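You operate a simulated robot arm through the tools that you are given. There is no shell and no other tool.

Carry out the task below with a simulated robot arm. There is one attempt and no reset: what you move stays moved.

Task
Test the tube named on the checking card and sort it.
Fine: switch the lamp box on, stand the tube in it, press test; the display names the hole; switch off again.

It is judged by the outcome, as a careful person would: the job done as asked, and still so three seconds after it is handed in. It fails if anything else is knocked over, pushed out of place, dropped, spilled or broken.

Robot
A 6-joint arm with a two-finger gripper, fixed in place. Base frame: the origin is on the floor under the middle of its stand, x ahead of it, y to its left, z up; the work surface is at about z = 740. Units: mm, rad, N and s.
With the tool pointing down near the work surface it reaches from about 340 to 680 mm from the base axis. Its first joint turns from -1.152 to 1.152 rad. Payload 2.45 kg.
Tool frame: the origin (TCP) lies between the finger pads and is the grasp point; the fingertips stand 30 mm ahead of it; z points along the fingers, y is the line along which they close. The gripper opens to 106 mm; its body begins 79 mm behind the TCP.
Orientation is that of the tool frame in the base frame, as [roll, pitch, yaw] about the fixed x, y, z axes, in that order (R = Rz(yaw) Ry(pitch) Rx(roll)). With the fingers straight down and closing along the base's y, the tool's x points along the base's -x, its y along +y and its z along -z.

Tools
- The arm moves only by the tool play_rows. Its arguments are lists of equal length, an entry for each row: "xyz": the shift along the tool's x, y, z in units of 20 mm (1.0 is 20 mm), a list of three; "turn": the turn, a rotation vector about the tool's x, y, z in units of 4 degrees (1.0 is 4 degrees), a list of three; "claw": the gripper command, from -1 (fully open) to 1 (shut), values between in proportion. In form: {"xyz": [[tx, ty, tz], ...], "turn": [[rx, ry, rz], ...], "claw": [claw, ...]}. A call has 1 to 20 rows; each row shifts and turns the commanded pose from where the row before left it, along the tool's axes as they then stand. A call with a number of a shift or a turn outside -1 to 1 is refused whole. Rows are played at 5 a second. More than 50 mm and 0.15 rad between two rows, or a gripper value outside its range, and nothing of the call is played. Where a pose cannot be reached the arm comes as near as it can. A force on the tool above 90 N (or 10 N above the force at the start of the call, whichever is more), or a blocked arm, ends the call early, and 0.2 s more pass. The fingers move at their own pace (about 153 mm/s each) and stop on an object; they squeeze with about 23 N. The grip force told is the motor's: it shows also when the fingers shut on nothing. Time passes only in rows, and 0.2 s behind the last, so rows that do not move let the fingers close. The reply holds the time, the measured pose of the TCP, the force on the tool along the base axes, the opening and the grip force, in the units named above and with some noise, with the torque about the TCP (base axes, N m) and any sound that the robot's microphone picked up.
- Cameras (640 x 400 px; columns grow to the right, rows downward): "scene" is fixed at [69.7, 429.5, 1397.1]; the picture's right is [-0.58, -0.81, 0.00], its down [-0.50, 0.36, -0.78] and it looks along [0.64, -0.46, -0.62] (base axes); focal length 331 px, centre (320, 200). "wrist" rides on the gripper at [76, -2, -106] in the tool frame; the picture's right is [0.02, 1.00, 0.00], its down [-0.78, 0.02, -0.62] and it looks along [-0.62, 0.01, 0.78] (tool axes); focal length 247 px, centre (320, 200).
- camera(camera): a new picture of that camera. No time passes.
- locate(camera, pixels): for up to 12 pixels [column, row] of the newest picture of that camera ("zoom" is the newest enlarged one), the place [x, y, z] in the base frame of the surface seen there, good to about 2 mm. No time passes.
- inspect(camera, box): a new picture of the part [left, top, right, bottom] of that camera's present view, enlarged. No time passes.
- job_done(): hands the job in; it is judged then, once.

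Unless the task says otherwise, let go and move clear before handing in.

The tools are called as a command line: name --argument value ..., lists and objects as JSON in quotes. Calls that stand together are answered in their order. play_rows: Moves the arm, as the interface text tells. Its arguments: {"type":"object","properties":{"xyz":{"type":"array"},"turn":{"type":"array"},"claw":{"type":"array"}},"required":["xyz","turn","claw"]} The other tools are called the same way: camera (camera) takes a picture; locate (camera, pixels) gives the place of the surface under pixels of a picture; inspect (camera, box) takes an enlarged picture of a part of a camera's view; job_done () hands the job in.

At the start:

```text
time_s: 0.0
position: [324.4, 137.0, 1176.0]
tcp_rot: [3.14, 0.0, -3.141]
ft_force: [-0.2, -0.9, 0.4]
torque: [0.05, 0.0, 0.02]
grip_width: 105.7
grasp_force: 0.0
```

scene: 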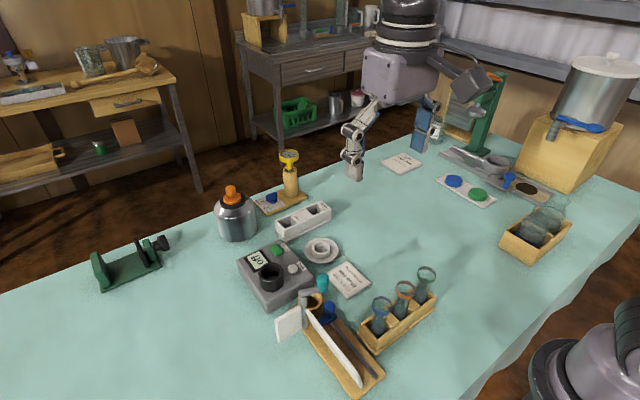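
wrist: 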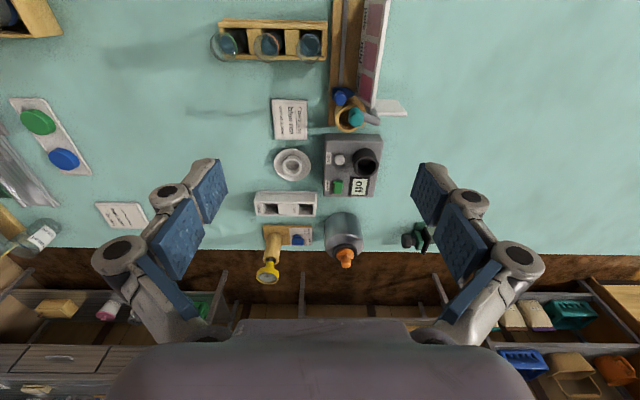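

The scene shows a lamp box with a display reading "off" near (275,275), two cards near (348,280) and (402,163), and a tube rack near (400,315). I'll enlarge these to read them before moving.

inspect --camera "scene" --box '[310, 250, 390, 300]'

inspect --camera "scene" --box '[370, 140, 434, 180]'

inspect --camera "scene" --box '[230, 190, 350, 310]'

inspect --camera "scene" --box '[270, 250, 450, 400]'

inspect --camera "wrist" --box '[240, 80, 400, 180]'

inspect --camera "wrist" --box '[200, 0, 420, 130]'

```text
8.00 times, centred on (350, 275) of scene
```

zoom: 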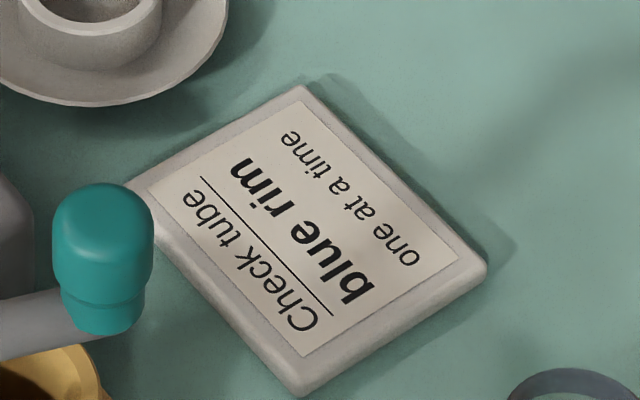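

```text
10.00 times, centred on (402, 160) of scene
```

zoom: 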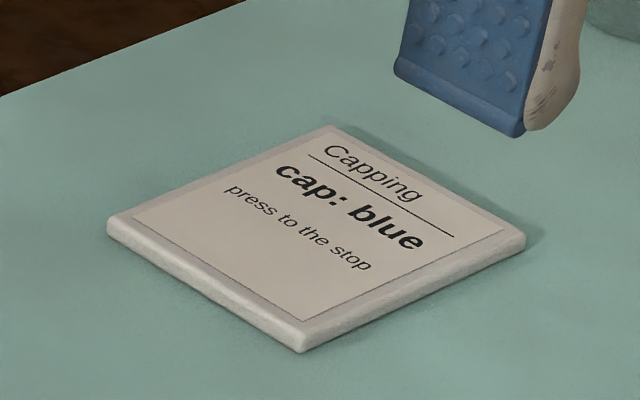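

```text
3.33 times, centred on (290, 250) of scene
```

zoom: 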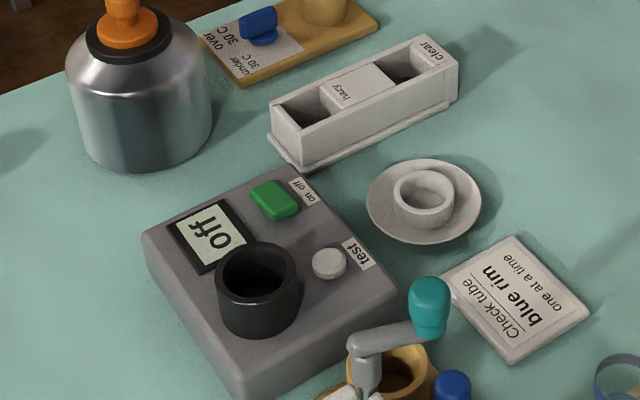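

```text
2.67 times, centred on (360, 325) of scene
```

zoom: 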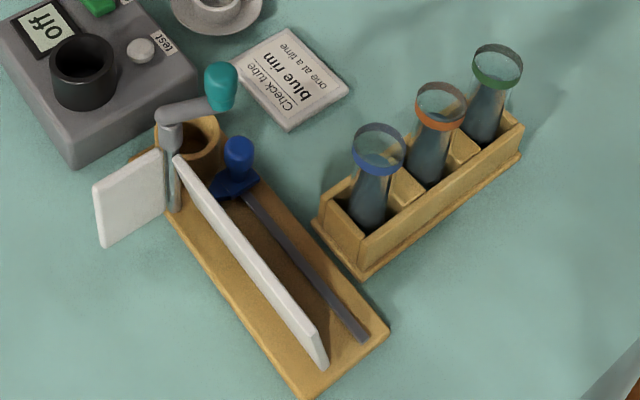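

```text
4.00 times, centred on (320, 130) of wrist
```

zoom: 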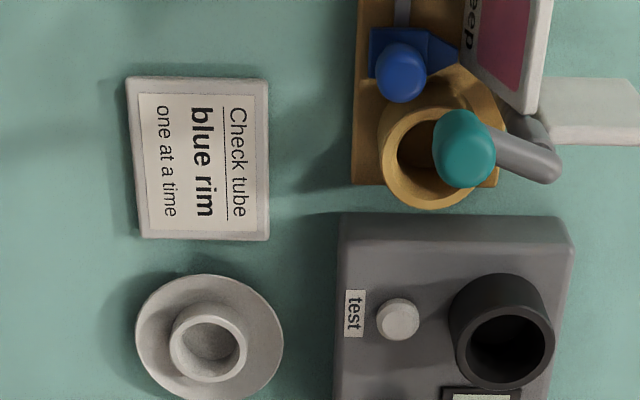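

```text
2.91 times, centred on (310, 65) of wrist
```

zoom: 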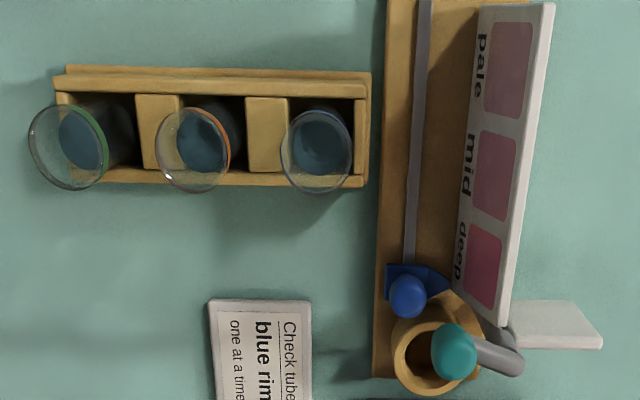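

The card says to check the blue-rim tube, which stands in the near-left slot of the rack at about (380,310) in the scene. I'll measure the rack, tubes, lamp box and the clear/hazy block.

inspect --camera "scene" --box '[350, 260, 450, 360]'

inspect --camera "scene" --box '[230, 230, 330, 320]'

inspect --camera "scene" --box '[260, 190, 350, 270]'

```text
4.00 times, centred on (400, 310) of scene
```

zoom: 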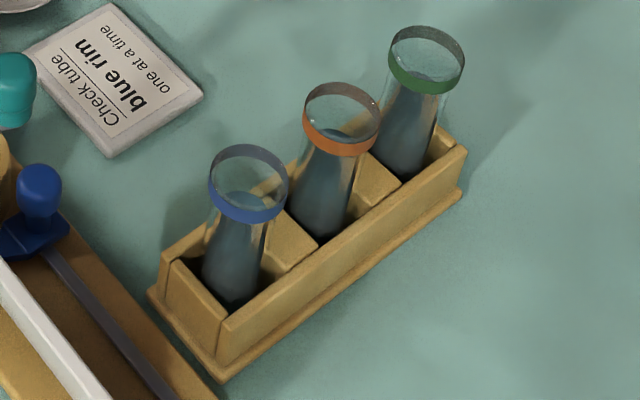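

```text
4.44 times, centred on (280, 275) of scene
```

zoom: 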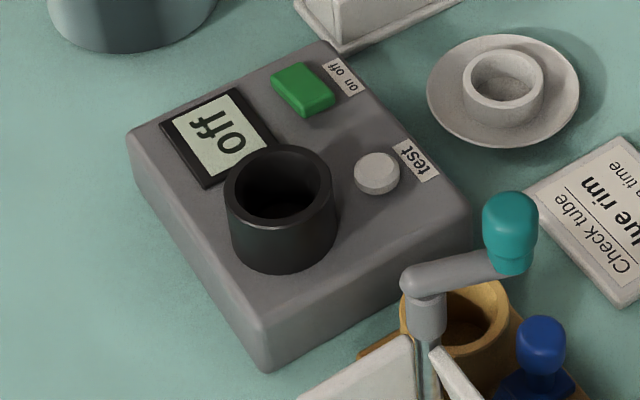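

```text
5.00 times, centred on (305, 230) of scene
```

zoom: 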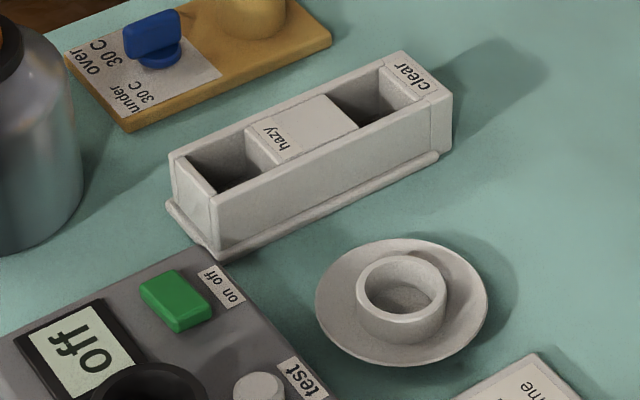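

I can read the block's labels: "hazy" sits right of the left hole and "clear" right of the right hole. Now I'll measure points on that block in the current zoom.

locate --camera "zoom" --pixels '[[172, 158], [214, 195], [402, 55], [450, 95], [192, 160], [270, 165], [335, 92], [385, 68], [220, 178], [365, 105], [215, 255], [437, 155]]'

locate --camera "scene" --pixels '[[248, 262], [262, 247], [303, 243], [240, 262], [290, 310], [335, 281], [277, 250], [293, 269], [271, 263], [258, 280], [281, 280], [271, 293]]'

```text
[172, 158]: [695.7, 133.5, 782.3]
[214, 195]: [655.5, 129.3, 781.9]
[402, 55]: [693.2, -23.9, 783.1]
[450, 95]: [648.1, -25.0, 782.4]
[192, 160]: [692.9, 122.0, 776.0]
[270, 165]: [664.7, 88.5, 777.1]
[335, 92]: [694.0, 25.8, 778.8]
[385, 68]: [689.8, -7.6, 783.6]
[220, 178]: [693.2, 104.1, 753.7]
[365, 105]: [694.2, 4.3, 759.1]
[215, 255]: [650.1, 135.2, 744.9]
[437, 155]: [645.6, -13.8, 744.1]
```

```text
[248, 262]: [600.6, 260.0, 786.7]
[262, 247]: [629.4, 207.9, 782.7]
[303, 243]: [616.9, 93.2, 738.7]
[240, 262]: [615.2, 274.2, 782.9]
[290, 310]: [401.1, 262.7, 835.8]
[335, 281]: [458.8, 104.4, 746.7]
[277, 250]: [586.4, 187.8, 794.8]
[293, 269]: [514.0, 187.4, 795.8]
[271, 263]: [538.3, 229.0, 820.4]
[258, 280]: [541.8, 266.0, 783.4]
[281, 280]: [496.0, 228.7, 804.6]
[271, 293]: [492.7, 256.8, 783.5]
```

The sort block lies along y at x≈672, hazy hole near y≈105 and clear hole near y≈10. Next I'll measure the tube rack and the lamp-box details in enlarged views.

inspect --camera "scene" --box '[340, 265, 436, 325]'

locate --camera "zoom" --pixels '[[220, 250], [250, 320], [290, 235], [330, 270], [250, 190], [270, 250], [330, 400], [120, 390], [320, 340], [160, 330], [245, 315], [300, 400]]'

```text
6.67 times, centred on (388, 295) of scene
```

zoom: 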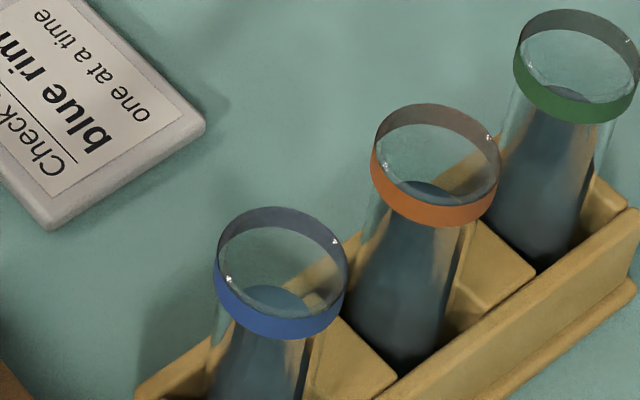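

```text
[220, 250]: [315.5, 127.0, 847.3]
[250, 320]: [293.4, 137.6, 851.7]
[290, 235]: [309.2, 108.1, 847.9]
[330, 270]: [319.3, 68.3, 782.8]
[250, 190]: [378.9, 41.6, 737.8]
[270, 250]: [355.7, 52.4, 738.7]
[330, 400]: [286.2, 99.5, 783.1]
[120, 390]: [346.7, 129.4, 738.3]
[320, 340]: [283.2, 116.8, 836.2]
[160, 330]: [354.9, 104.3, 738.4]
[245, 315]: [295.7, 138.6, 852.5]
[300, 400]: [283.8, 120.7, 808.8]
```

The blue-rim tube stands around (303,120) with its rim at z≈852. I'll use the wrist view for a plan measurement of tube rims, rack, and lamp box.

inspect --camera "wrist" --box '[200, 10, 340, 80]'

locate --camera "zoom" --pixels '[[445, 155], [560, 155], [503, 95], [503, 210], [70, 50], [590, 50], [590, 205], [70, 205], [415, 100], [580, 100], [500, 150], [360, 90]]'

```text
4.57 times, centred on (270, 45) of wrist
```

zoom: 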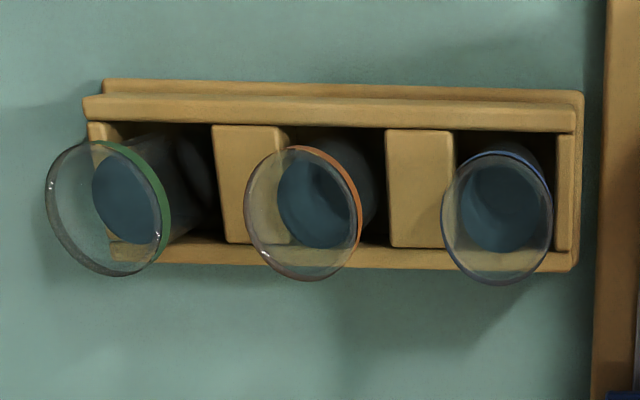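

```text
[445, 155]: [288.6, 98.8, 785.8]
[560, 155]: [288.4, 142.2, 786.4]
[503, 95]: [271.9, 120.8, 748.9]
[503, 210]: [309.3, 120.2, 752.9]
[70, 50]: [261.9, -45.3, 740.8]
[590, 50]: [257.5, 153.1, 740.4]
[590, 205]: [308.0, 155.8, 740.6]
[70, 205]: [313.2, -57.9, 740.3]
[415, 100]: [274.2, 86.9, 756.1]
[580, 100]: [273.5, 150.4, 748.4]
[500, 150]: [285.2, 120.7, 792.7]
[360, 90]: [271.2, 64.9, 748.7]
```

Glass pixels partly see through, so I'll locate the opaque rack parts and rims to fix the tube's centre.

locate --camera "zoom" --pixels '[[330, 105], [330, 120], [420, 245], [420, 262], [385, 190], [450, 190], [560, 190], [575, 190], [500, 152], [549, 200], [360, 210], [500, 285]]'

inspect --camera "scene" --box '[360, 285, 408, 315]'

```text
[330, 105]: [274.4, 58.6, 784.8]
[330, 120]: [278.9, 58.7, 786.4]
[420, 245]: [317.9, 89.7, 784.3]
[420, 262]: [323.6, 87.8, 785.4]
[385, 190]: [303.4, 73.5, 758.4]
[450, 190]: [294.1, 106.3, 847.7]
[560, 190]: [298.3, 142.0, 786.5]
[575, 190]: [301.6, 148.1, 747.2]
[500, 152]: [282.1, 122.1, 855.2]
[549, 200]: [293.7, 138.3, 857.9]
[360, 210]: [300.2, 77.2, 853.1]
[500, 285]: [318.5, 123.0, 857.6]
```

```text
13.33 times, centred on (384, 300) of scene
```

zoom: 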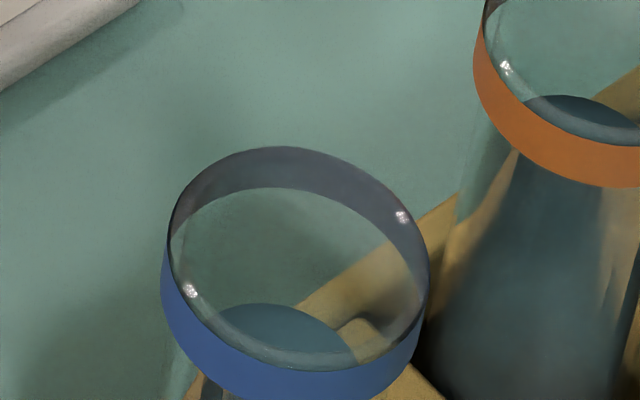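

The blue rim spans about x 282–318 and y 103–139, with its top at z≈857, and the rack rails top out at z≈785. I'll look at the finger shape and the well, and measure the comparator's teal knob so I can stay clear of it.

inspect --camera "scene" --box '[320, 60, 480, 190]'

inspect --camera "scene" --box '[250, 255, 314, 295]'

locate --camera "zoom" --pixels '[[85, 150], [140, 85], [320, 150], [215, 85], [210, 120], [200, 180], [210, 260], [430, 130], [400, 135], [215, 165], [110, 150], [290, 170]]'

camera --camera "scene"

locate --camera "scene" --pixels '[[322, 280], [322, 290], [306, 295], [328, 310], [316, 300], [290, 322], [302, 305], [360, 380], [310, 310], [346, 345], [323, 273], [335, 325]]'

```text
3.08 times, centred on (400, 125) of scene
```

zoom: 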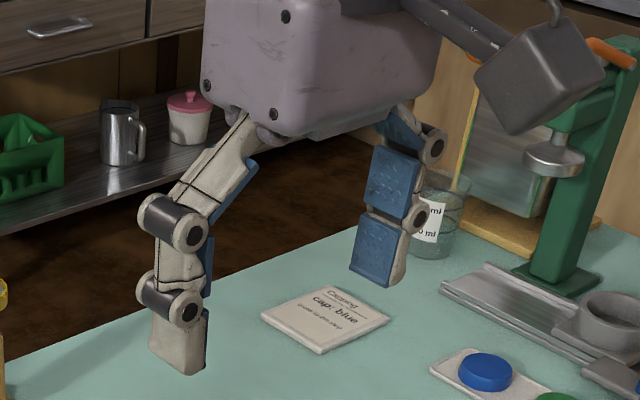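

```text
10.00 times, centred on (282, 275) of scene
```

zoom: 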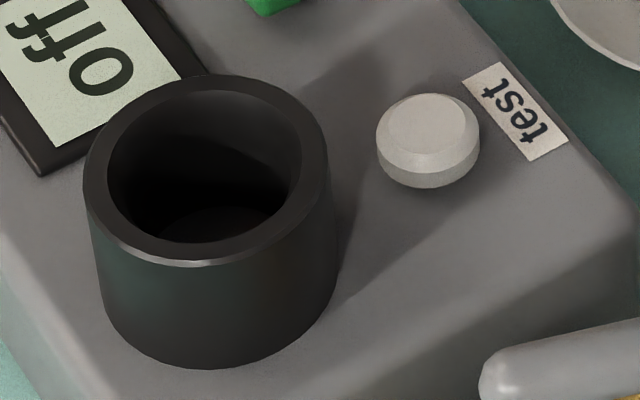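

```text
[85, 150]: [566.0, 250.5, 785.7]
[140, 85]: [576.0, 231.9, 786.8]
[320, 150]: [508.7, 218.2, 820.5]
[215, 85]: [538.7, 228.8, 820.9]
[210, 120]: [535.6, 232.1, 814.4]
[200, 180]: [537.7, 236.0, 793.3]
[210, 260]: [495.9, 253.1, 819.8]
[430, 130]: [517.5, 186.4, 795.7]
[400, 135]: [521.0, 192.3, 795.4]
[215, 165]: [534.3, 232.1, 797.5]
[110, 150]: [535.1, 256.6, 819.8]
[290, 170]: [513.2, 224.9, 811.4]
```

```text
taken
```

scene: 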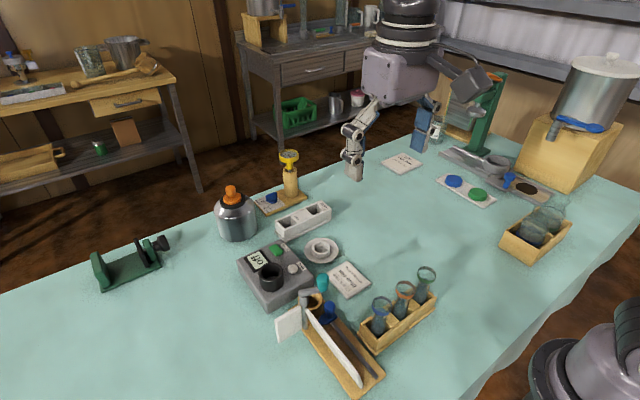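

```text
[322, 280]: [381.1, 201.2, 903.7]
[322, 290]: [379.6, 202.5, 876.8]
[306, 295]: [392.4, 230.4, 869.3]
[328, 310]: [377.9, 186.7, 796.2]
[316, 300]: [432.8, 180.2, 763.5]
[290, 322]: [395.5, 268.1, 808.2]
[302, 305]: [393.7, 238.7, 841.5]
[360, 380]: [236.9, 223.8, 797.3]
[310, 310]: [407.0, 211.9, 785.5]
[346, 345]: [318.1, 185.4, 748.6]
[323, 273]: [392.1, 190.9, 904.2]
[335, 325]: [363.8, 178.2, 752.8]
```

The well rim is at z≈820 near (516,241), the test button at (519,187,796), and the teal crank knob reaches z≈904 near (387,197), so carries must go high or around it. I'll look closer at the switch and display.

inspect --camera "scene" --box '[254, 236, 302, 266]'

locate --camera "zoom" --pixels '[[275, 130], [330, 110], [310, 160], [365, 165], [320, 200], [380, 210], [400, 120], [430, 170], [290, 160], [340, 215], [330, 160], [350, 130]]'

inspect --camera "wrist" --box '[310, 125, 400, 205]'

```text
13.33 times, centred on (278, 251) of scene
```

zoom: 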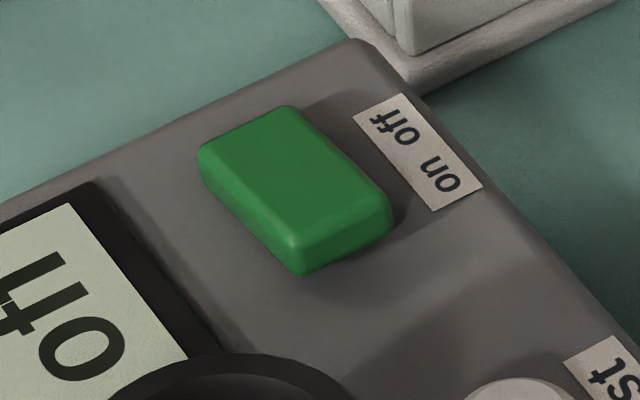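

```text
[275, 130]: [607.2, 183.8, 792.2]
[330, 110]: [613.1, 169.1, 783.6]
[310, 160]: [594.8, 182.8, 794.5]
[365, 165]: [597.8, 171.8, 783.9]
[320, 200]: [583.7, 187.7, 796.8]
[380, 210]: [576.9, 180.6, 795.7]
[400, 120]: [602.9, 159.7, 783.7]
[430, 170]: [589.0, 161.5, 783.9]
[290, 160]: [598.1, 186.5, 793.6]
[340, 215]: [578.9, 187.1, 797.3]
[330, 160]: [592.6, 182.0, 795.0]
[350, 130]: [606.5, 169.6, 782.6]
```

```text
5.00 times, centred on (355, 165) of wrist
```

zoom: 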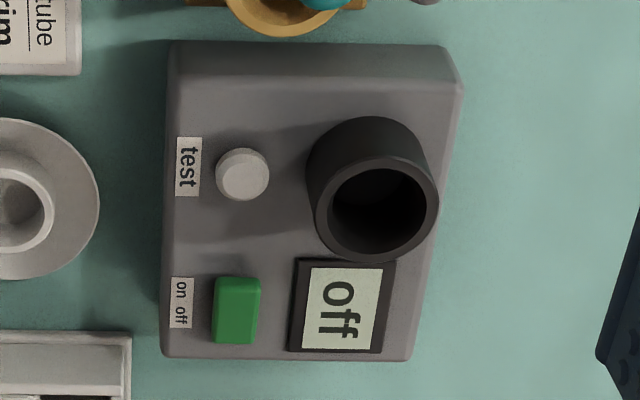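

The switch's raised end is at x≈578 beside "on" and its lowered end at x≈607 beside "off", so it is off now and I must press at about (577,187). I'll check heights of nearby obstacles: bottle (235,210), post (290,175), comparator.

locate --camera "scene" --pixels '[[231, 188], [233, 203], [220, 210], [255, 210], [238, 236], [289, 155], [290, 165], [290, 180], [271, 197], [290, 200], [258, 206], [320, 245]]'

inspect --camera "scene" --box '[205, 140, 333, 220]'

inspect --camera "wrist" --box '[240, 180, 400, 280]'

```text
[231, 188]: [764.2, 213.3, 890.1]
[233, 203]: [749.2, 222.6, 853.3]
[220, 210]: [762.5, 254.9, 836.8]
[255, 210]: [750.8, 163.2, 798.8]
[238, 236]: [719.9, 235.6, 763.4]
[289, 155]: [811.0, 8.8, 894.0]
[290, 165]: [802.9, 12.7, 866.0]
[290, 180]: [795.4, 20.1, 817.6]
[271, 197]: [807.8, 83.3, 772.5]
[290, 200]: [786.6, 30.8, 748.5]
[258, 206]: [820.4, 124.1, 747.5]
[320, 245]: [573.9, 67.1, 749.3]
```

```text
5.00 times, centred on (269, 180) of scene
```

zoom: 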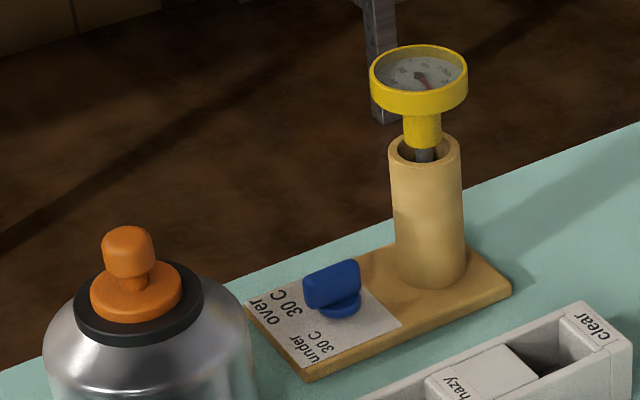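

```text
4.00 times, centred on (320, 230) of wrist
```

zoom: 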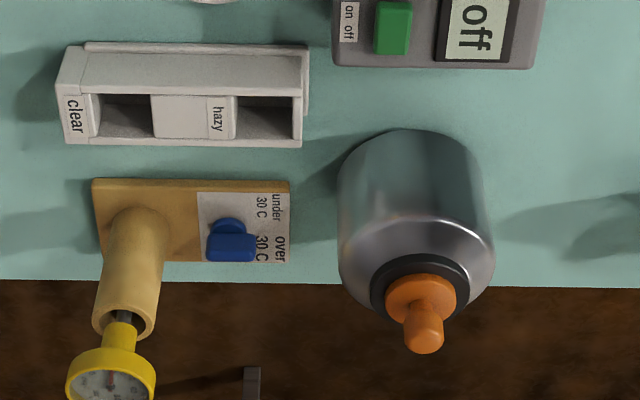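

The bottle (top z≈890 near (755,212)) and post (805,10) are clear of my working spots. I'll shut the gripper and move to above the switch's "on" end at about (576,187,940).

play_rows --xyz '[[-0.8986, 0.1786, 0.843], [-0.8986, 0.1786, 0.843], [-0.8986, 0.1786, 0.843], [-0.8986, 0.1786, 0.843], [-0.8986, 0.1786, 0.843], [-0.8986, 0.1786, 0.843], [-0.8986, 0.1786, 0.843], [-0.8986, 0.1786, 0.843], [-0.8986, 0.1786, 0.843], [-0.8986, 0.1786, 0.843], [-0.8986, 0.1786, 0.843], [-0.8986, 0.1786, 0.843], [-0.8986, 0.1786, 0.843], [-0.8986, 0.1786, 0.843], [0, 0, 0], [0, 0, 0]]' --turn '[[0, 0, 0], [0, 0, 0], [0, 0, 0], [0, 0, 0], [0, 0, 0], [0, 0, 0], [0, 0, 0], [0, 0, 0], [0, 0, 0], [0, 0, 0], [0, 0, 0], [0, 0, 0], [0, 0, 0], [0, 0, 0], [0, 0, 0], [0, 0, 0]]' --claw '[1, 1, 1, 1, 1, 1, 1, 1, 1, 1, 1, 1, 1, 1, 1, 1]'

camera --camera "wrist"

camera --camera "scene"

```text
time_s: 3.4
position: [574.3, 187.8, 939.1]
tcp_rot: [-3.14, 0.0, -3.141]
ft_force: [-0.6, -0.2, 0.7]
torque: [-0.03, -0.01, 0.05]
grip_width: 0.0
grasp_force: 23.1
```

```text
taken
```

wrist: 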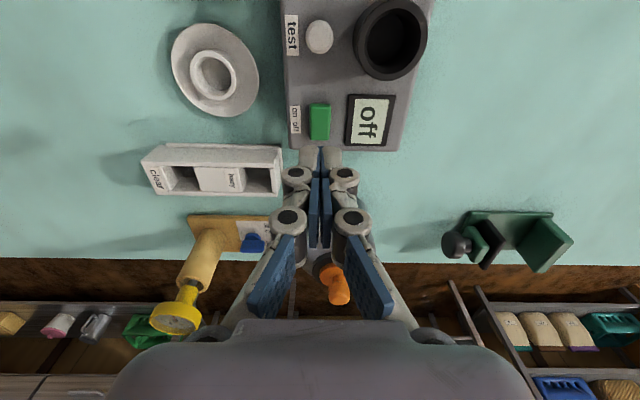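

```text
taken
```

scene: 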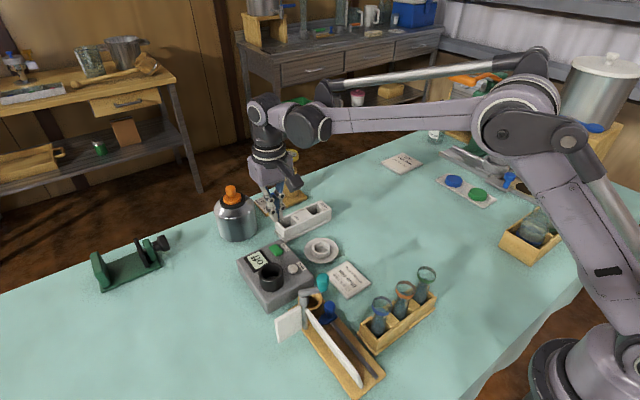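

The gripper is shut and hovering above the switch at (574,188,939). The wrist view now looks down on the lamp box and block, so I'll take more accurate points from it.

inspect --camera "wrist" --box '[280, 0, 440, 100]'

locate --camera "zoom" --pixels '[[298, 150], [582, 150], [440, 2], [440, 308], [340, 130], [540, 130], [440, 180], [440, 240], [430, 130], [160, 145], [125, 145], [195, 145]]'

inspect --camera "wrist" --box '[130, 90, 330, 215]'

locate --camera "zoom" --pixels '[[130, 255], [225, 255], [385, 260], [460, 260], [180, 322], [420, 322], [180, 240], [420, 240], [300, 280], [180, 290], [420, 290], [250, 210]]'

```text
4.00 times, centred on (360, 50) of wrist
```

zoom: 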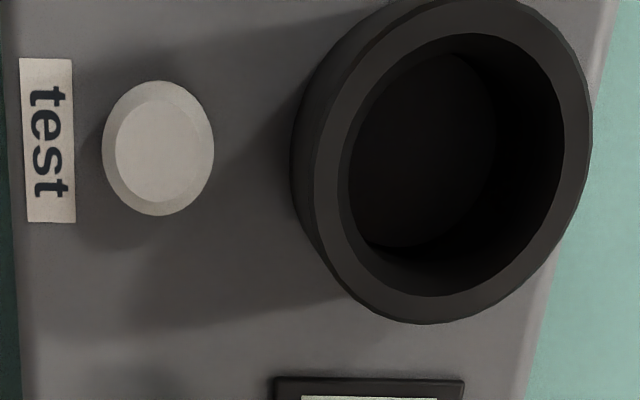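

```text
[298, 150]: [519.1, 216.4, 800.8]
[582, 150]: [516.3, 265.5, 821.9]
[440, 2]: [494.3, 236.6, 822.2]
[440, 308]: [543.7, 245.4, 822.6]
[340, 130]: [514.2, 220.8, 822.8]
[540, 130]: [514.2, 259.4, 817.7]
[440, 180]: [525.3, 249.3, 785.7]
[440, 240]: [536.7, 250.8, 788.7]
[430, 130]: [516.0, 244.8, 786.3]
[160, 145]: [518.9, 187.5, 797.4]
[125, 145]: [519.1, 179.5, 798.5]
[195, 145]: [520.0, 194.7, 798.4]
```

```text
3.20 times, centred on (230, 152) of wrist
```

zoom: 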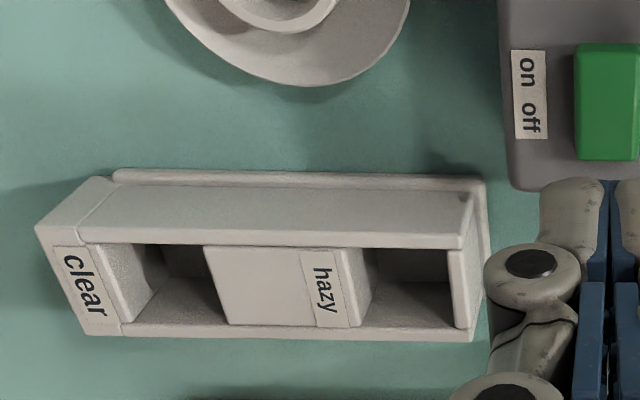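

```text
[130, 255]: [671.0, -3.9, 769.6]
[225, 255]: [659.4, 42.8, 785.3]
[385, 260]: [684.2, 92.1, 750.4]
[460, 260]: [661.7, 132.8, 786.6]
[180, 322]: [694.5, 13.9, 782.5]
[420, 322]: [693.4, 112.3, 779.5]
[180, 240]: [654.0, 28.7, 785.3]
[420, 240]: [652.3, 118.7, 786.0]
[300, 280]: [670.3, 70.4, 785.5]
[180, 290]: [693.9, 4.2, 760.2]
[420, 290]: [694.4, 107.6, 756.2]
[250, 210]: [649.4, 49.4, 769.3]
```

The well floor is at z≈786 with the rim at z≈822, centred near (519,241). Before pressing, I'll pin down the rocker ends and hole edges in the wrist view.

locate --camera "wrist" --pixels '[[319, 104], [319, 108], [319, 112], [319, 120], [319, 128], [319, 136], [312, 110], [328, 110], [310, 130], [329, 130], [240, 180], [272, 175]]'

inspect --camera "wrist" --box '[280, 90, 360, 150]'

```text
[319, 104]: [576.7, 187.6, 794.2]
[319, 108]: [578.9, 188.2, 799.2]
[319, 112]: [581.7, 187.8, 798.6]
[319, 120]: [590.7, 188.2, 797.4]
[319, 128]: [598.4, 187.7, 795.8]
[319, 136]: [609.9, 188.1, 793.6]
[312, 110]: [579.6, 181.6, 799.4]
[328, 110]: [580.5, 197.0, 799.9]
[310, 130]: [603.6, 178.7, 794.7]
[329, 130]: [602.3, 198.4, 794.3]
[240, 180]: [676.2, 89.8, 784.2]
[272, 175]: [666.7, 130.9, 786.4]
```

```text
6.67 times, centred on (320, 120) of wrist
```

zoom: 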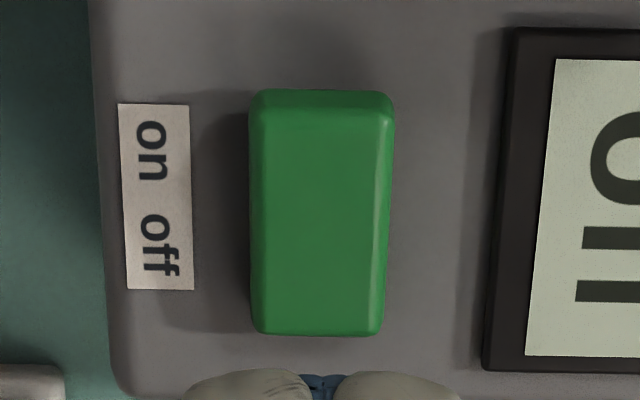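

The rocker spans x 577–611 and y 179–199, with its raised "on" end at z≈799. I'll shift 5 mm ahead, descend to a few mm above it, then press in small steps.

play_rows --xyz '[[-0.27, 0.02, 1], [0, 0, 1], [0, 0, 1], [0, 0, 1], [0, 0, 1], [0, 0, 0], [0, 0, 0]]' --turn '[[0, 0, 0], [0, 0, 0], [0, 0, 0], [0, 0, 0], [0, 0, 0], [0, 0, 0], [0, 0, 0]]' --claw '[1, 1, 1, 1, 1, 1, 1]'

inspect --camera "scene" --box '[230, 200, 326, 260]'

camera --camera "wrist"

```text
time_s: 5.0
position: [578.8, 188.9, 838.3]
tcp_rot: [-3.139, 0.0, -3.14]
ft_force: [0.3, 0.1, -0.5]
torque: [-0.04, -0.01, 0.01]
grip_width: 0.1
grasp_force: 22.9
```

```text
6.67 times, centred on (278, 230) of scene
```

zoom: 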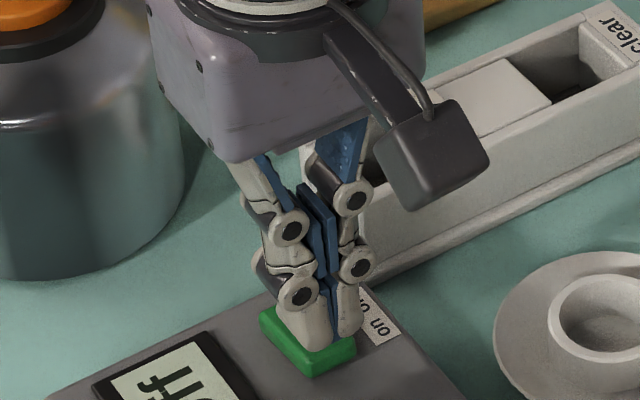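

```text
taken
```

wrist: 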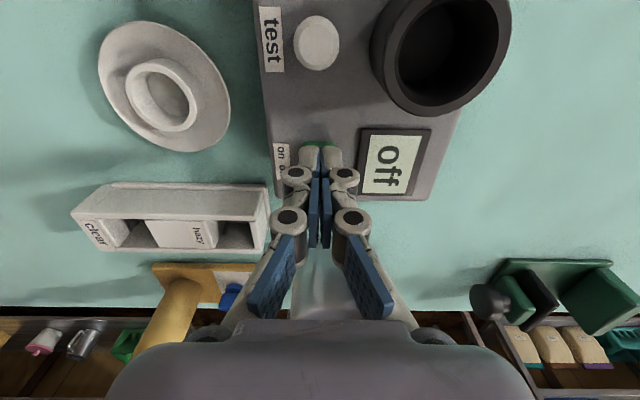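

The fingertips are right above the raised end. I'll lower in small steps toward contact at TCP z≈829 and a bit beyond.

play_rows --xyz '[[0, 0, 0.2], [0, 0, 0.2], [0, 0, 0.1], [0, 0, 0.1], [0, 0, 0.1], [0, 0, 0]]' --turn '[[0, 0, 0], [0, 0, 0], [0, 0, 0], [0, 0, 0], [0, 0, 0], [0, 0, 0]]' --claw '[1, 1, 1, 1, 1, 1]'

camera --camera "wrist"

```text
time_s: 6.4
position: [582.1, 188.4, 825.2]
tcp_rot: [-3.14, 0.001, 3.14]
ft_force: [-0.3, 0.7, -0.1]
torque: [-0.01, 0.01, 0.01]
grip_width: 6.2
grasp_force: 28.5
```

```text
taken
```

wrist: 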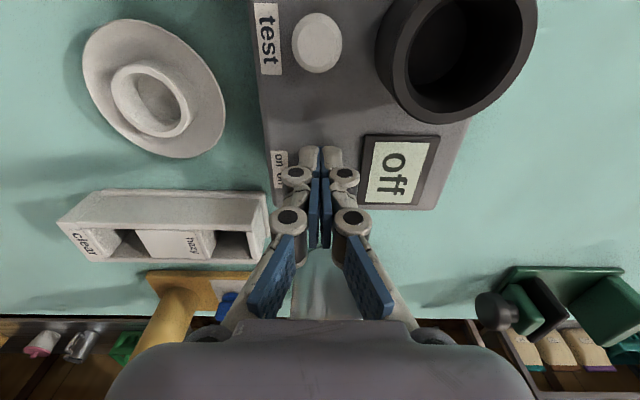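

The TCP is at z=825 with no real force, yet the opening reads 6.2 mm and the display still says off. I'll look closely before pressing further.

inspect --camera "scene" --box '[246, 225, 310, 265]'

inspect --camera "wrist" --box '[270, 120, 370, 182]'

```text
10.00 times, centred on (278, 245) of scene
```

zoom: 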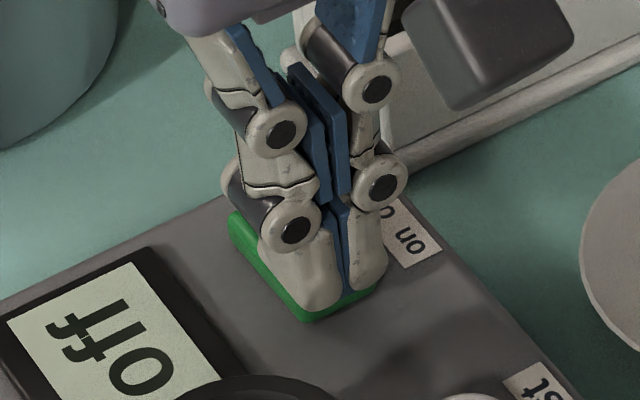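

```text
6.40 times, centred on (320, 151) of wrist
```

zoom: 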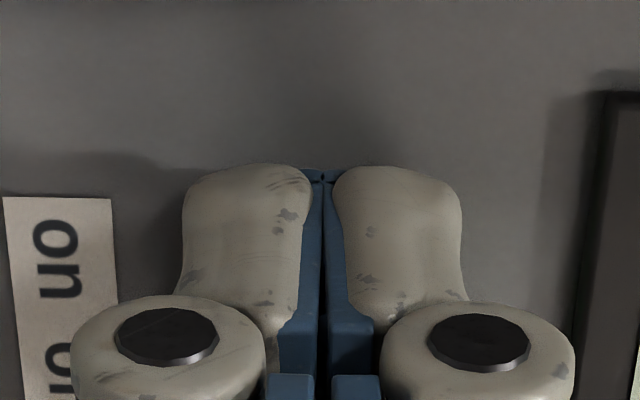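

The fingertips are resting on or just pressing the raised end. I'll press a further few mm in small steps.

play_rows --xyz '[[0, 0, 0.1], [0, 0, 0.1], [0, 0, 0.1], [0, 0, 0]]' --turn '[[0, 0, 0], [0, 0, 0], [0, 0, 0], [0, 0, 0]]' --claw '[1, 1, 1, 1]'

inspect --camera "scene" --box '[246, 225, 310, 265]'

```text
time_s: 7.4
position: [581.1, 189.7, 823.3]
tcp_rot: [-3.14, 0.002, -3.141]
ft_force: [-5.7, -0.5, 70.3]
torque: [-0.03, -0.63, 0.07]
grip_width: 5.9
grasp_force: 29.0
```

```text
10.00 times, centred on (278, 245) of scene
```

zoom: 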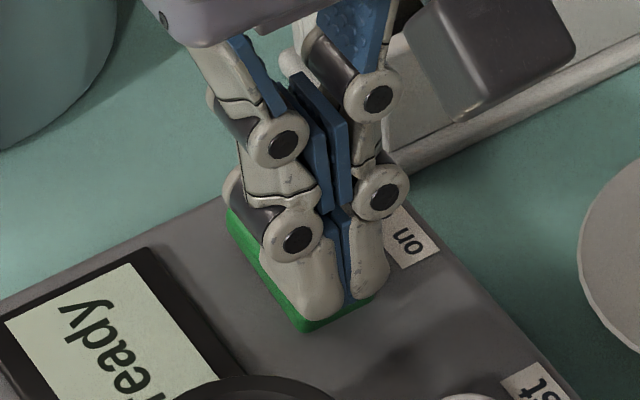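

The display now reads "ready" (about (90,345) in the zoom), so the lamp box is on. I'll lift straight up 200 mm, away from the switch.

play_rows --xyz '[[0, 0, -0.5], [0, 0, -1], [0, 0, -1], [0, 0, -1], [0, 0, -1], [0, 0, -1], [0, 0, -1], [0, 0, -1], [0, 0, -1], [0, 0, -1], [0, 0, 0]]' --turn '[[0, 0, 0], [0, 0, 0], [0, 0, 0], [0, 0, 0], [0, 0, 0], [0, 0, 0], [0, 0, 0], [0, 0, 0], [0, 0, 0], [0, 0, 0], [0, 0, 0]]' --claw '[1, 1, 1, 1, 1, 1, 1, 1, 1, 1, 1]'

inspect --camera "scene" --box '[235, 235, 315, 305]'

camera --camera "wrist"

```text
time_s: 9.8
position: [578.8, 188.9, 1009.6]
tcp_rot: [3.139, 0.001, -3.141]
ft_force: [-0.6, 0.2, 0.2]
torque: [0.0, -0.01, 0.02]
grip_width: 0.0
grasp_force: 28.3
```

```text
5.71 times, centred on (275, 270) of scene
```

zoom: 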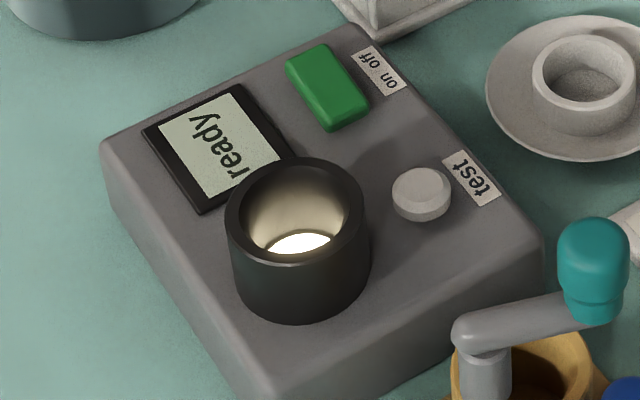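

```text
taken
```

wrist: 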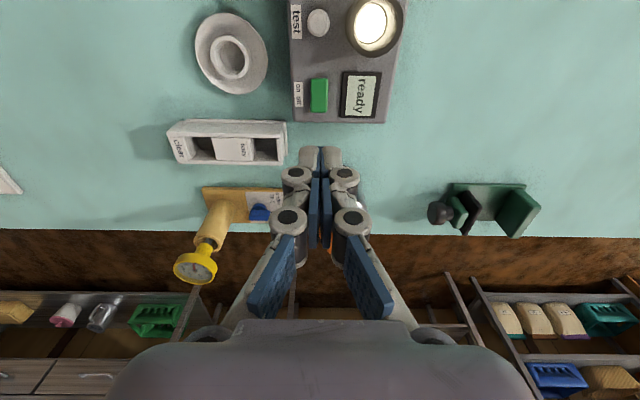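

The lamp is lit in the well and the display reads "ready". While I have this view, I'll measure the two holes' edges precisely.

inspect --camera "wrist" --box '[160, 110, 300, 175]'

locate --camera "zoom" --pixels '[[160, 170], [250, 170], [415, 170], [520, 170], [200, 120], [450, 120], [200, 240], [470, 240], [200, 180], [470, 180], [330, 170], [545, 170]]'

```text
4.57 times, centred on (230, 142) of wrist
```

zoom: 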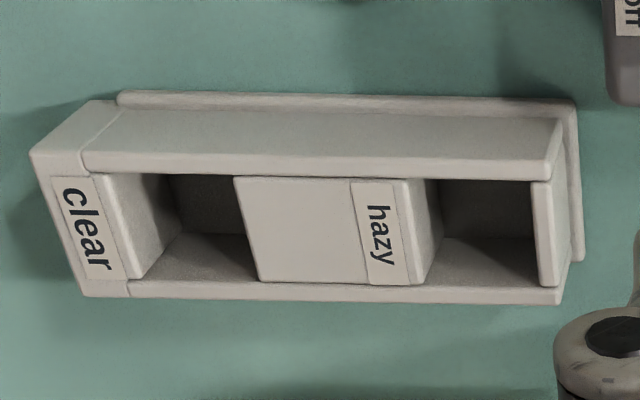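

```text
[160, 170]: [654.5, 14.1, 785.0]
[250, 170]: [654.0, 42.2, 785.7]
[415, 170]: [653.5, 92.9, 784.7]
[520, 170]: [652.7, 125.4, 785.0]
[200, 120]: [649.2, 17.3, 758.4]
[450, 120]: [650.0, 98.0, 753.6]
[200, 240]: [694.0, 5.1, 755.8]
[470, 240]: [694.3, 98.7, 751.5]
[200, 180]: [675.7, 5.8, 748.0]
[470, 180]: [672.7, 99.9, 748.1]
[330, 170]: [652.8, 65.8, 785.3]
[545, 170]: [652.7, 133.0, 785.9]
```

locate --camera "zoom" --pixels '[[95, 182], [118, 260], [238, 190], [258, 270], [400, 195], [415, 275], [537, 195], [547, 275], [300, 277], [300, 183], [340, 292], [340, 301]]'

```text
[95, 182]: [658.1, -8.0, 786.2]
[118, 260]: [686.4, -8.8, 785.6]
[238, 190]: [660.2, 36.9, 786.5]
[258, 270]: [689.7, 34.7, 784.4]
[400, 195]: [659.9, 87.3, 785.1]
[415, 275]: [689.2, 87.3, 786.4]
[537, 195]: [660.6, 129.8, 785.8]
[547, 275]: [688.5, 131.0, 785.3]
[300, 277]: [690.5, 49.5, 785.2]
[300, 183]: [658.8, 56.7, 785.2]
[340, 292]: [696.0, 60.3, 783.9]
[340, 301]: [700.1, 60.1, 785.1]
```

Hazy hole: x 656–694, y 88.5–128.5 (centre about (675,109)); clear hole: y −6 to 34 (centre about (675,14)); floors at z≈748. Now I'll turn the tool −90° about its z so the fingers close along base x, clear of the orange tube, and open partway.

play_rows --xyz '[[0, 0, 0], [0, 0, 0], [0, 0, 0], [0, 0, 0], [0, 0, 0], [0, 0, 0], [0, 0, 0], [0, 0, 0], [0, 0, 0], [0, 0, 0], [0, 0, 0], [0, 0, 0], [0, 0, 0], [0, 0, 0], [0, 0, 0], [0, 0, 0], [0, 0, 0], [0, 0, 0], [0, 0, 0], [0, 0, 0]]' --turn '[[0, 0, -1], [0, 0, -1], [0, 0, -1], [0, 0, -1], [0, 0, -1], [0, 0, -1], [0, 0, -1], [0, 0, -1], [0, 0, -1], [0, 0, -1], [0, 0, -1], [0, 0, -1], [0, 0, -1], [0, 0, -1], [0, 0, -1], [0, 0, -1], [0, 0, -1], [0, 0, -1], [0, 0, -1], [0, 0, -1]]' --claw '[1, 1, 1, 1, 1, 1, 1, 1, 1, 1, 1, 1, 1, 1, 1, 1, 1, 1, 1, 1]'

play_rows --xyz '[[0, 0, 0], [0, 0, 0], [0, 0, 0], [0, 0, 0]]' --turn '[[0, 0, -0.85], [0, 0, -0.85], [0, 0, -0.8], [0, 0, 0]]' --claw '[1, 1, 1, 1]'

```text
time_s: 14.0
position: [581.3, 188.8, 1008.9]
tcp_rot: [-3.141, 0.001, -1.744]
ft_force: [0.4, -0.4, -0.4]
torque: [-0.01, 0.0, -0.03]
grip_width: 0.0
grasp_force: 29.1
```

```text
time_s: 15.0
position: [581.7, 189.2, 1009.3]
tcp_rot: [3.142, 0.001, -1.57]
ft_force: [0.6, 0.1, -1.3]
torque: [-0.02, 0.0, 0.01]
grip_width: 0.0
grasp_force: 28.5
```

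The tool is now turned (yaw −1.57), closing along base x. I'll travel at z≈1009, above the 904 mm crank knob, to over the blue-rim tube and open to about 70 mm.

play_rows --xyz '[[0.243, 0.996, 0], [0.243, 0.996, 0], [0.243, 0.996, 0], [0.243, 0.996, 0], [0.243, 0.996, 0], [0.243, 0.996, 0], [0.243, 0.996, 0], [0.243, 0.996, 0], [0.243, 0.996, 0], [0.243, 0.996, 0], [0.243, 0.996, 0], [0.243, 0.996, 0], [0.243, 0.996, 0], [0.243, 0.996, 0], [0, 0, 0], [0, 0, 0]]' --turn '[[0, 0, 0], [0, 0, 0], [0, 0, 0], [0, 0, 0], [0, 0, 0], [0, 0, 0], [0, 0, 0], [0, 0, 0], [0, 0, 0], [0, 0, 0], [0, 0, 0], [0, 0, 0], [0, 0, 0], [0, 0, 0], [0, 0, 0], [0, 0, 0]]' --claw '[1, 1, 1, 1, 1, 1, 1, 1, 0.5, 0, -0.32, -0.32, -0.32, -0.32, -0.32, -0.32]'

camera --camera "wrist"

camera --camera "scene"

```text
time_s: 18.4
position: [302.3, 120.0, 1008.2]
tcp_rot: [3.142, -0.001, -1.571]
ft_force: [-0.5, -0.2, 0.3]
torque: [0.01, 0.01, 0.0]
grip_width: 70.2
grasp_force: 0.1
```

```text
taken
```

wrist: 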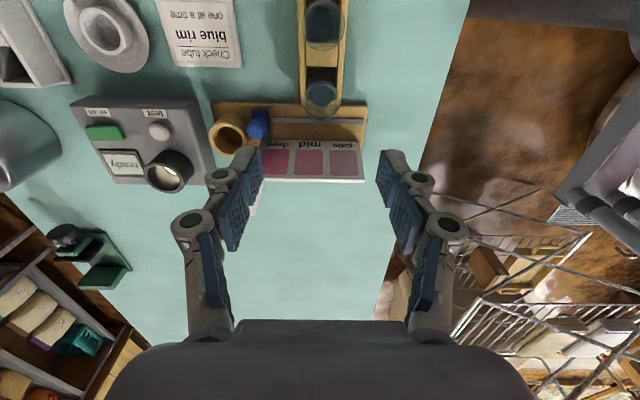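

```text
taken
```

scene: 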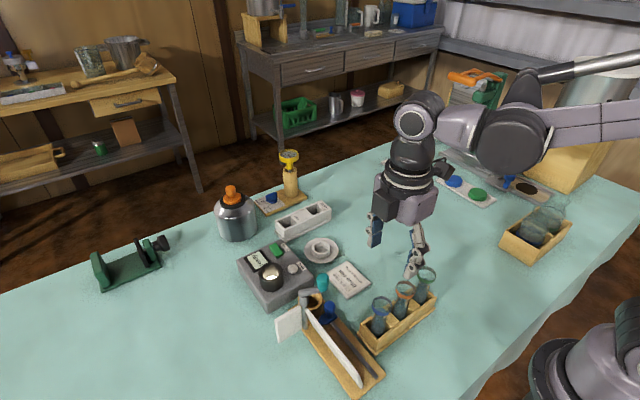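

The gripper is at (302,120,1008), opened to 70 mm. I'll enlarge the tube area in the wrist view to check alignment before lowering.

inspect --camera "wrist" --box '[240, 40, 400, 140]'

locate --camera "zoom" --pixels '[[262, 220], [395, 220], [328, 175], [328, 300], [328, 250], [250, 100], [390, 100], [240, 200], [410, 200], [390, 310], [250, 300], [330, 200]]'

inspect --camera "scene" --box '[350, 190, 462, 350]'

```text
4.00 times, centred on (320, 90) of wrist
```

zoom: 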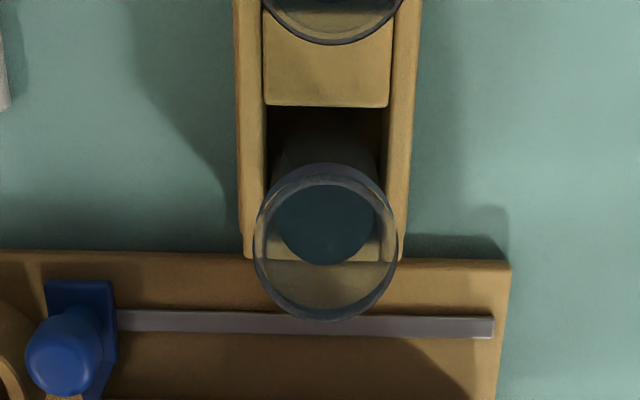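

```text
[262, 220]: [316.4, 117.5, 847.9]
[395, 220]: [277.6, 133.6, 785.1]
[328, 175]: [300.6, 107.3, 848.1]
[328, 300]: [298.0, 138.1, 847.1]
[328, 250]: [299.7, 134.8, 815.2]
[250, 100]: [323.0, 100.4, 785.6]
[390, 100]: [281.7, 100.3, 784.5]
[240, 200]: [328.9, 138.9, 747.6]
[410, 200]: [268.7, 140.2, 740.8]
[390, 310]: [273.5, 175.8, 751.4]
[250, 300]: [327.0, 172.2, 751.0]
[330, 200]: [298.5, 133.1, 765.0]
```

```text
2.50 times, centred on (406, 270) of scene
```

zoom: 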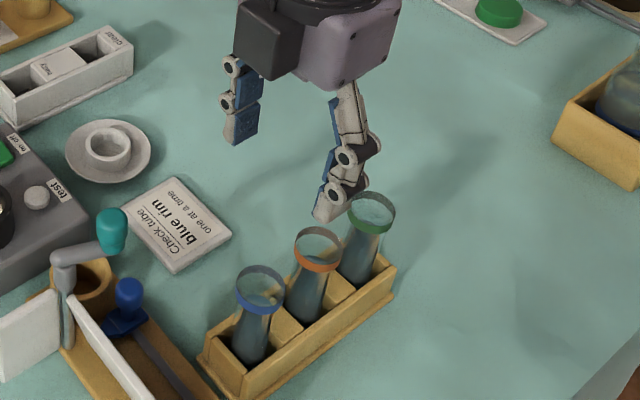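

The blue tube's axis is at about (300,121.5) and the fingers straddle it in x with room. I'll correct by 2 mm and lower to about z≈908 first to see that the arm reaches this close in.

play_rows --xyz '[[-0.075, 0.11, 1], [0, 0, 1], [0, 0, 1], [0, 0, 1], [0, 0, 1], [0, 0, 0], [0, 0, 0]]' --turn '[[0, 0, 0], [0, 0, 0], [0, 0, 0], [0, 0, 0], [0, 0, 0], [0, 0, 0], [0, 0, 0]]' --claw '[-0.32, -0.32, -0.32, -0.32, -0.32, -0.32, -0.32]'

inspect --camera "scene" --box '[340, 230, 460, 350]'

camera --camera "wrist"

```text
time_s: 20.0
position: [302.1, 118.7, 910.4]
tcp_rot: [-3.141, -0.001, -1.57]
ft_force: [-0.4, 0.0, 0.4]
torque: [0.0, -0.01, -0.02]
grip_width: 69.9
grasp_force: 0.1
```

```text
3.33 times, centred on (400, 290) of scene
```

zoom: 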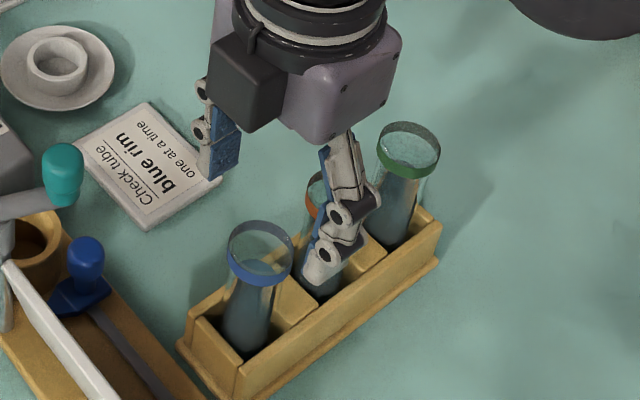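

```text
taken
```

wrist: 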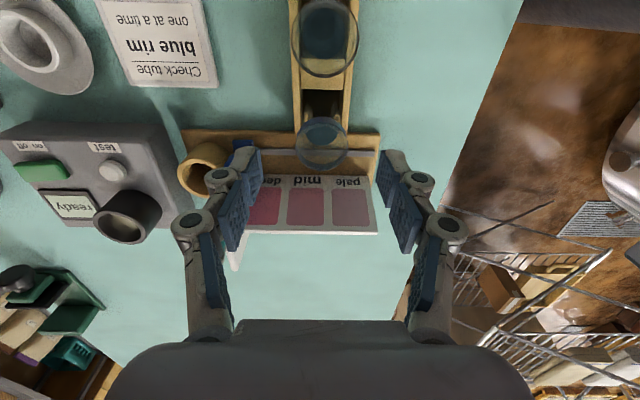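

The arm reaches here fine, and the tube sits centred between the fingers (column ≈322 in the wrist view). I'll lower another ~72 mm to the grasp height around z≈838.

play_rows --xyz '[[0, 0, 0.9], [0, 0, 0.9], [0, 0, 0.9], [0, 0, 0.8], [0, 0, 0], [0, 0, 0]]' --turn '[[0, 0, 0], [0, 0, 0], [0, 0, 0], [0, 0, 0], [0, 0, 0], [0, 0, 0]]' --claw '[-0.32, -0.32, -0.32, -0.32, -0.32, -0.32]'

inspect --camera "scene" --box '[340, 230, 460, 350]'

camera --camera "wrist"

```text
time_s: 21.4
position: [301.9, 122.5, 839.1]
tcp_rot: [-3.142, 0.001, -1.572]
ft_force: [0.9, 0.4, 0.0]
torque: [-0.03, -0.02, -0.04]
grip_width: 69.9
grasp_force: 0.0
```

```text
3.33 times, centred on (400, 290) of scene
```

zoom: 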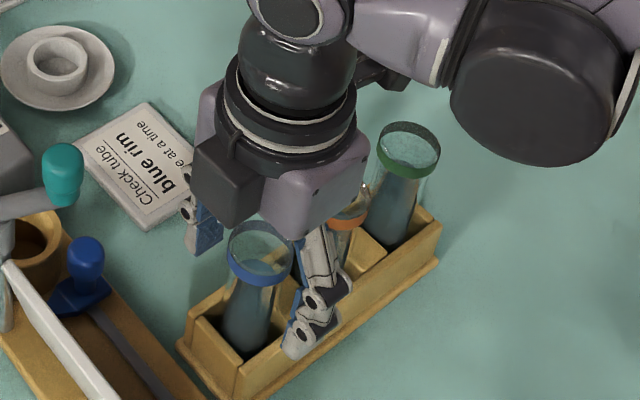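

```text
taken
```

wrist: 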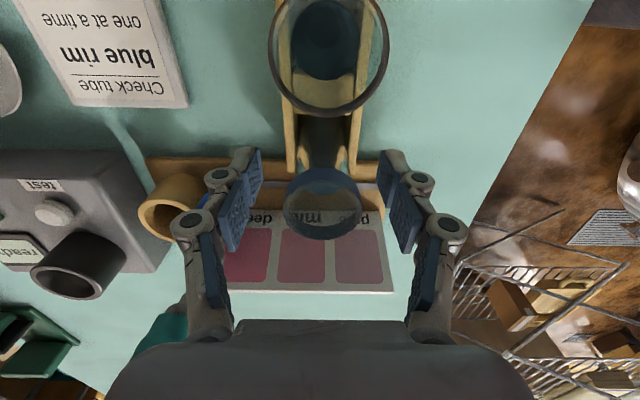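

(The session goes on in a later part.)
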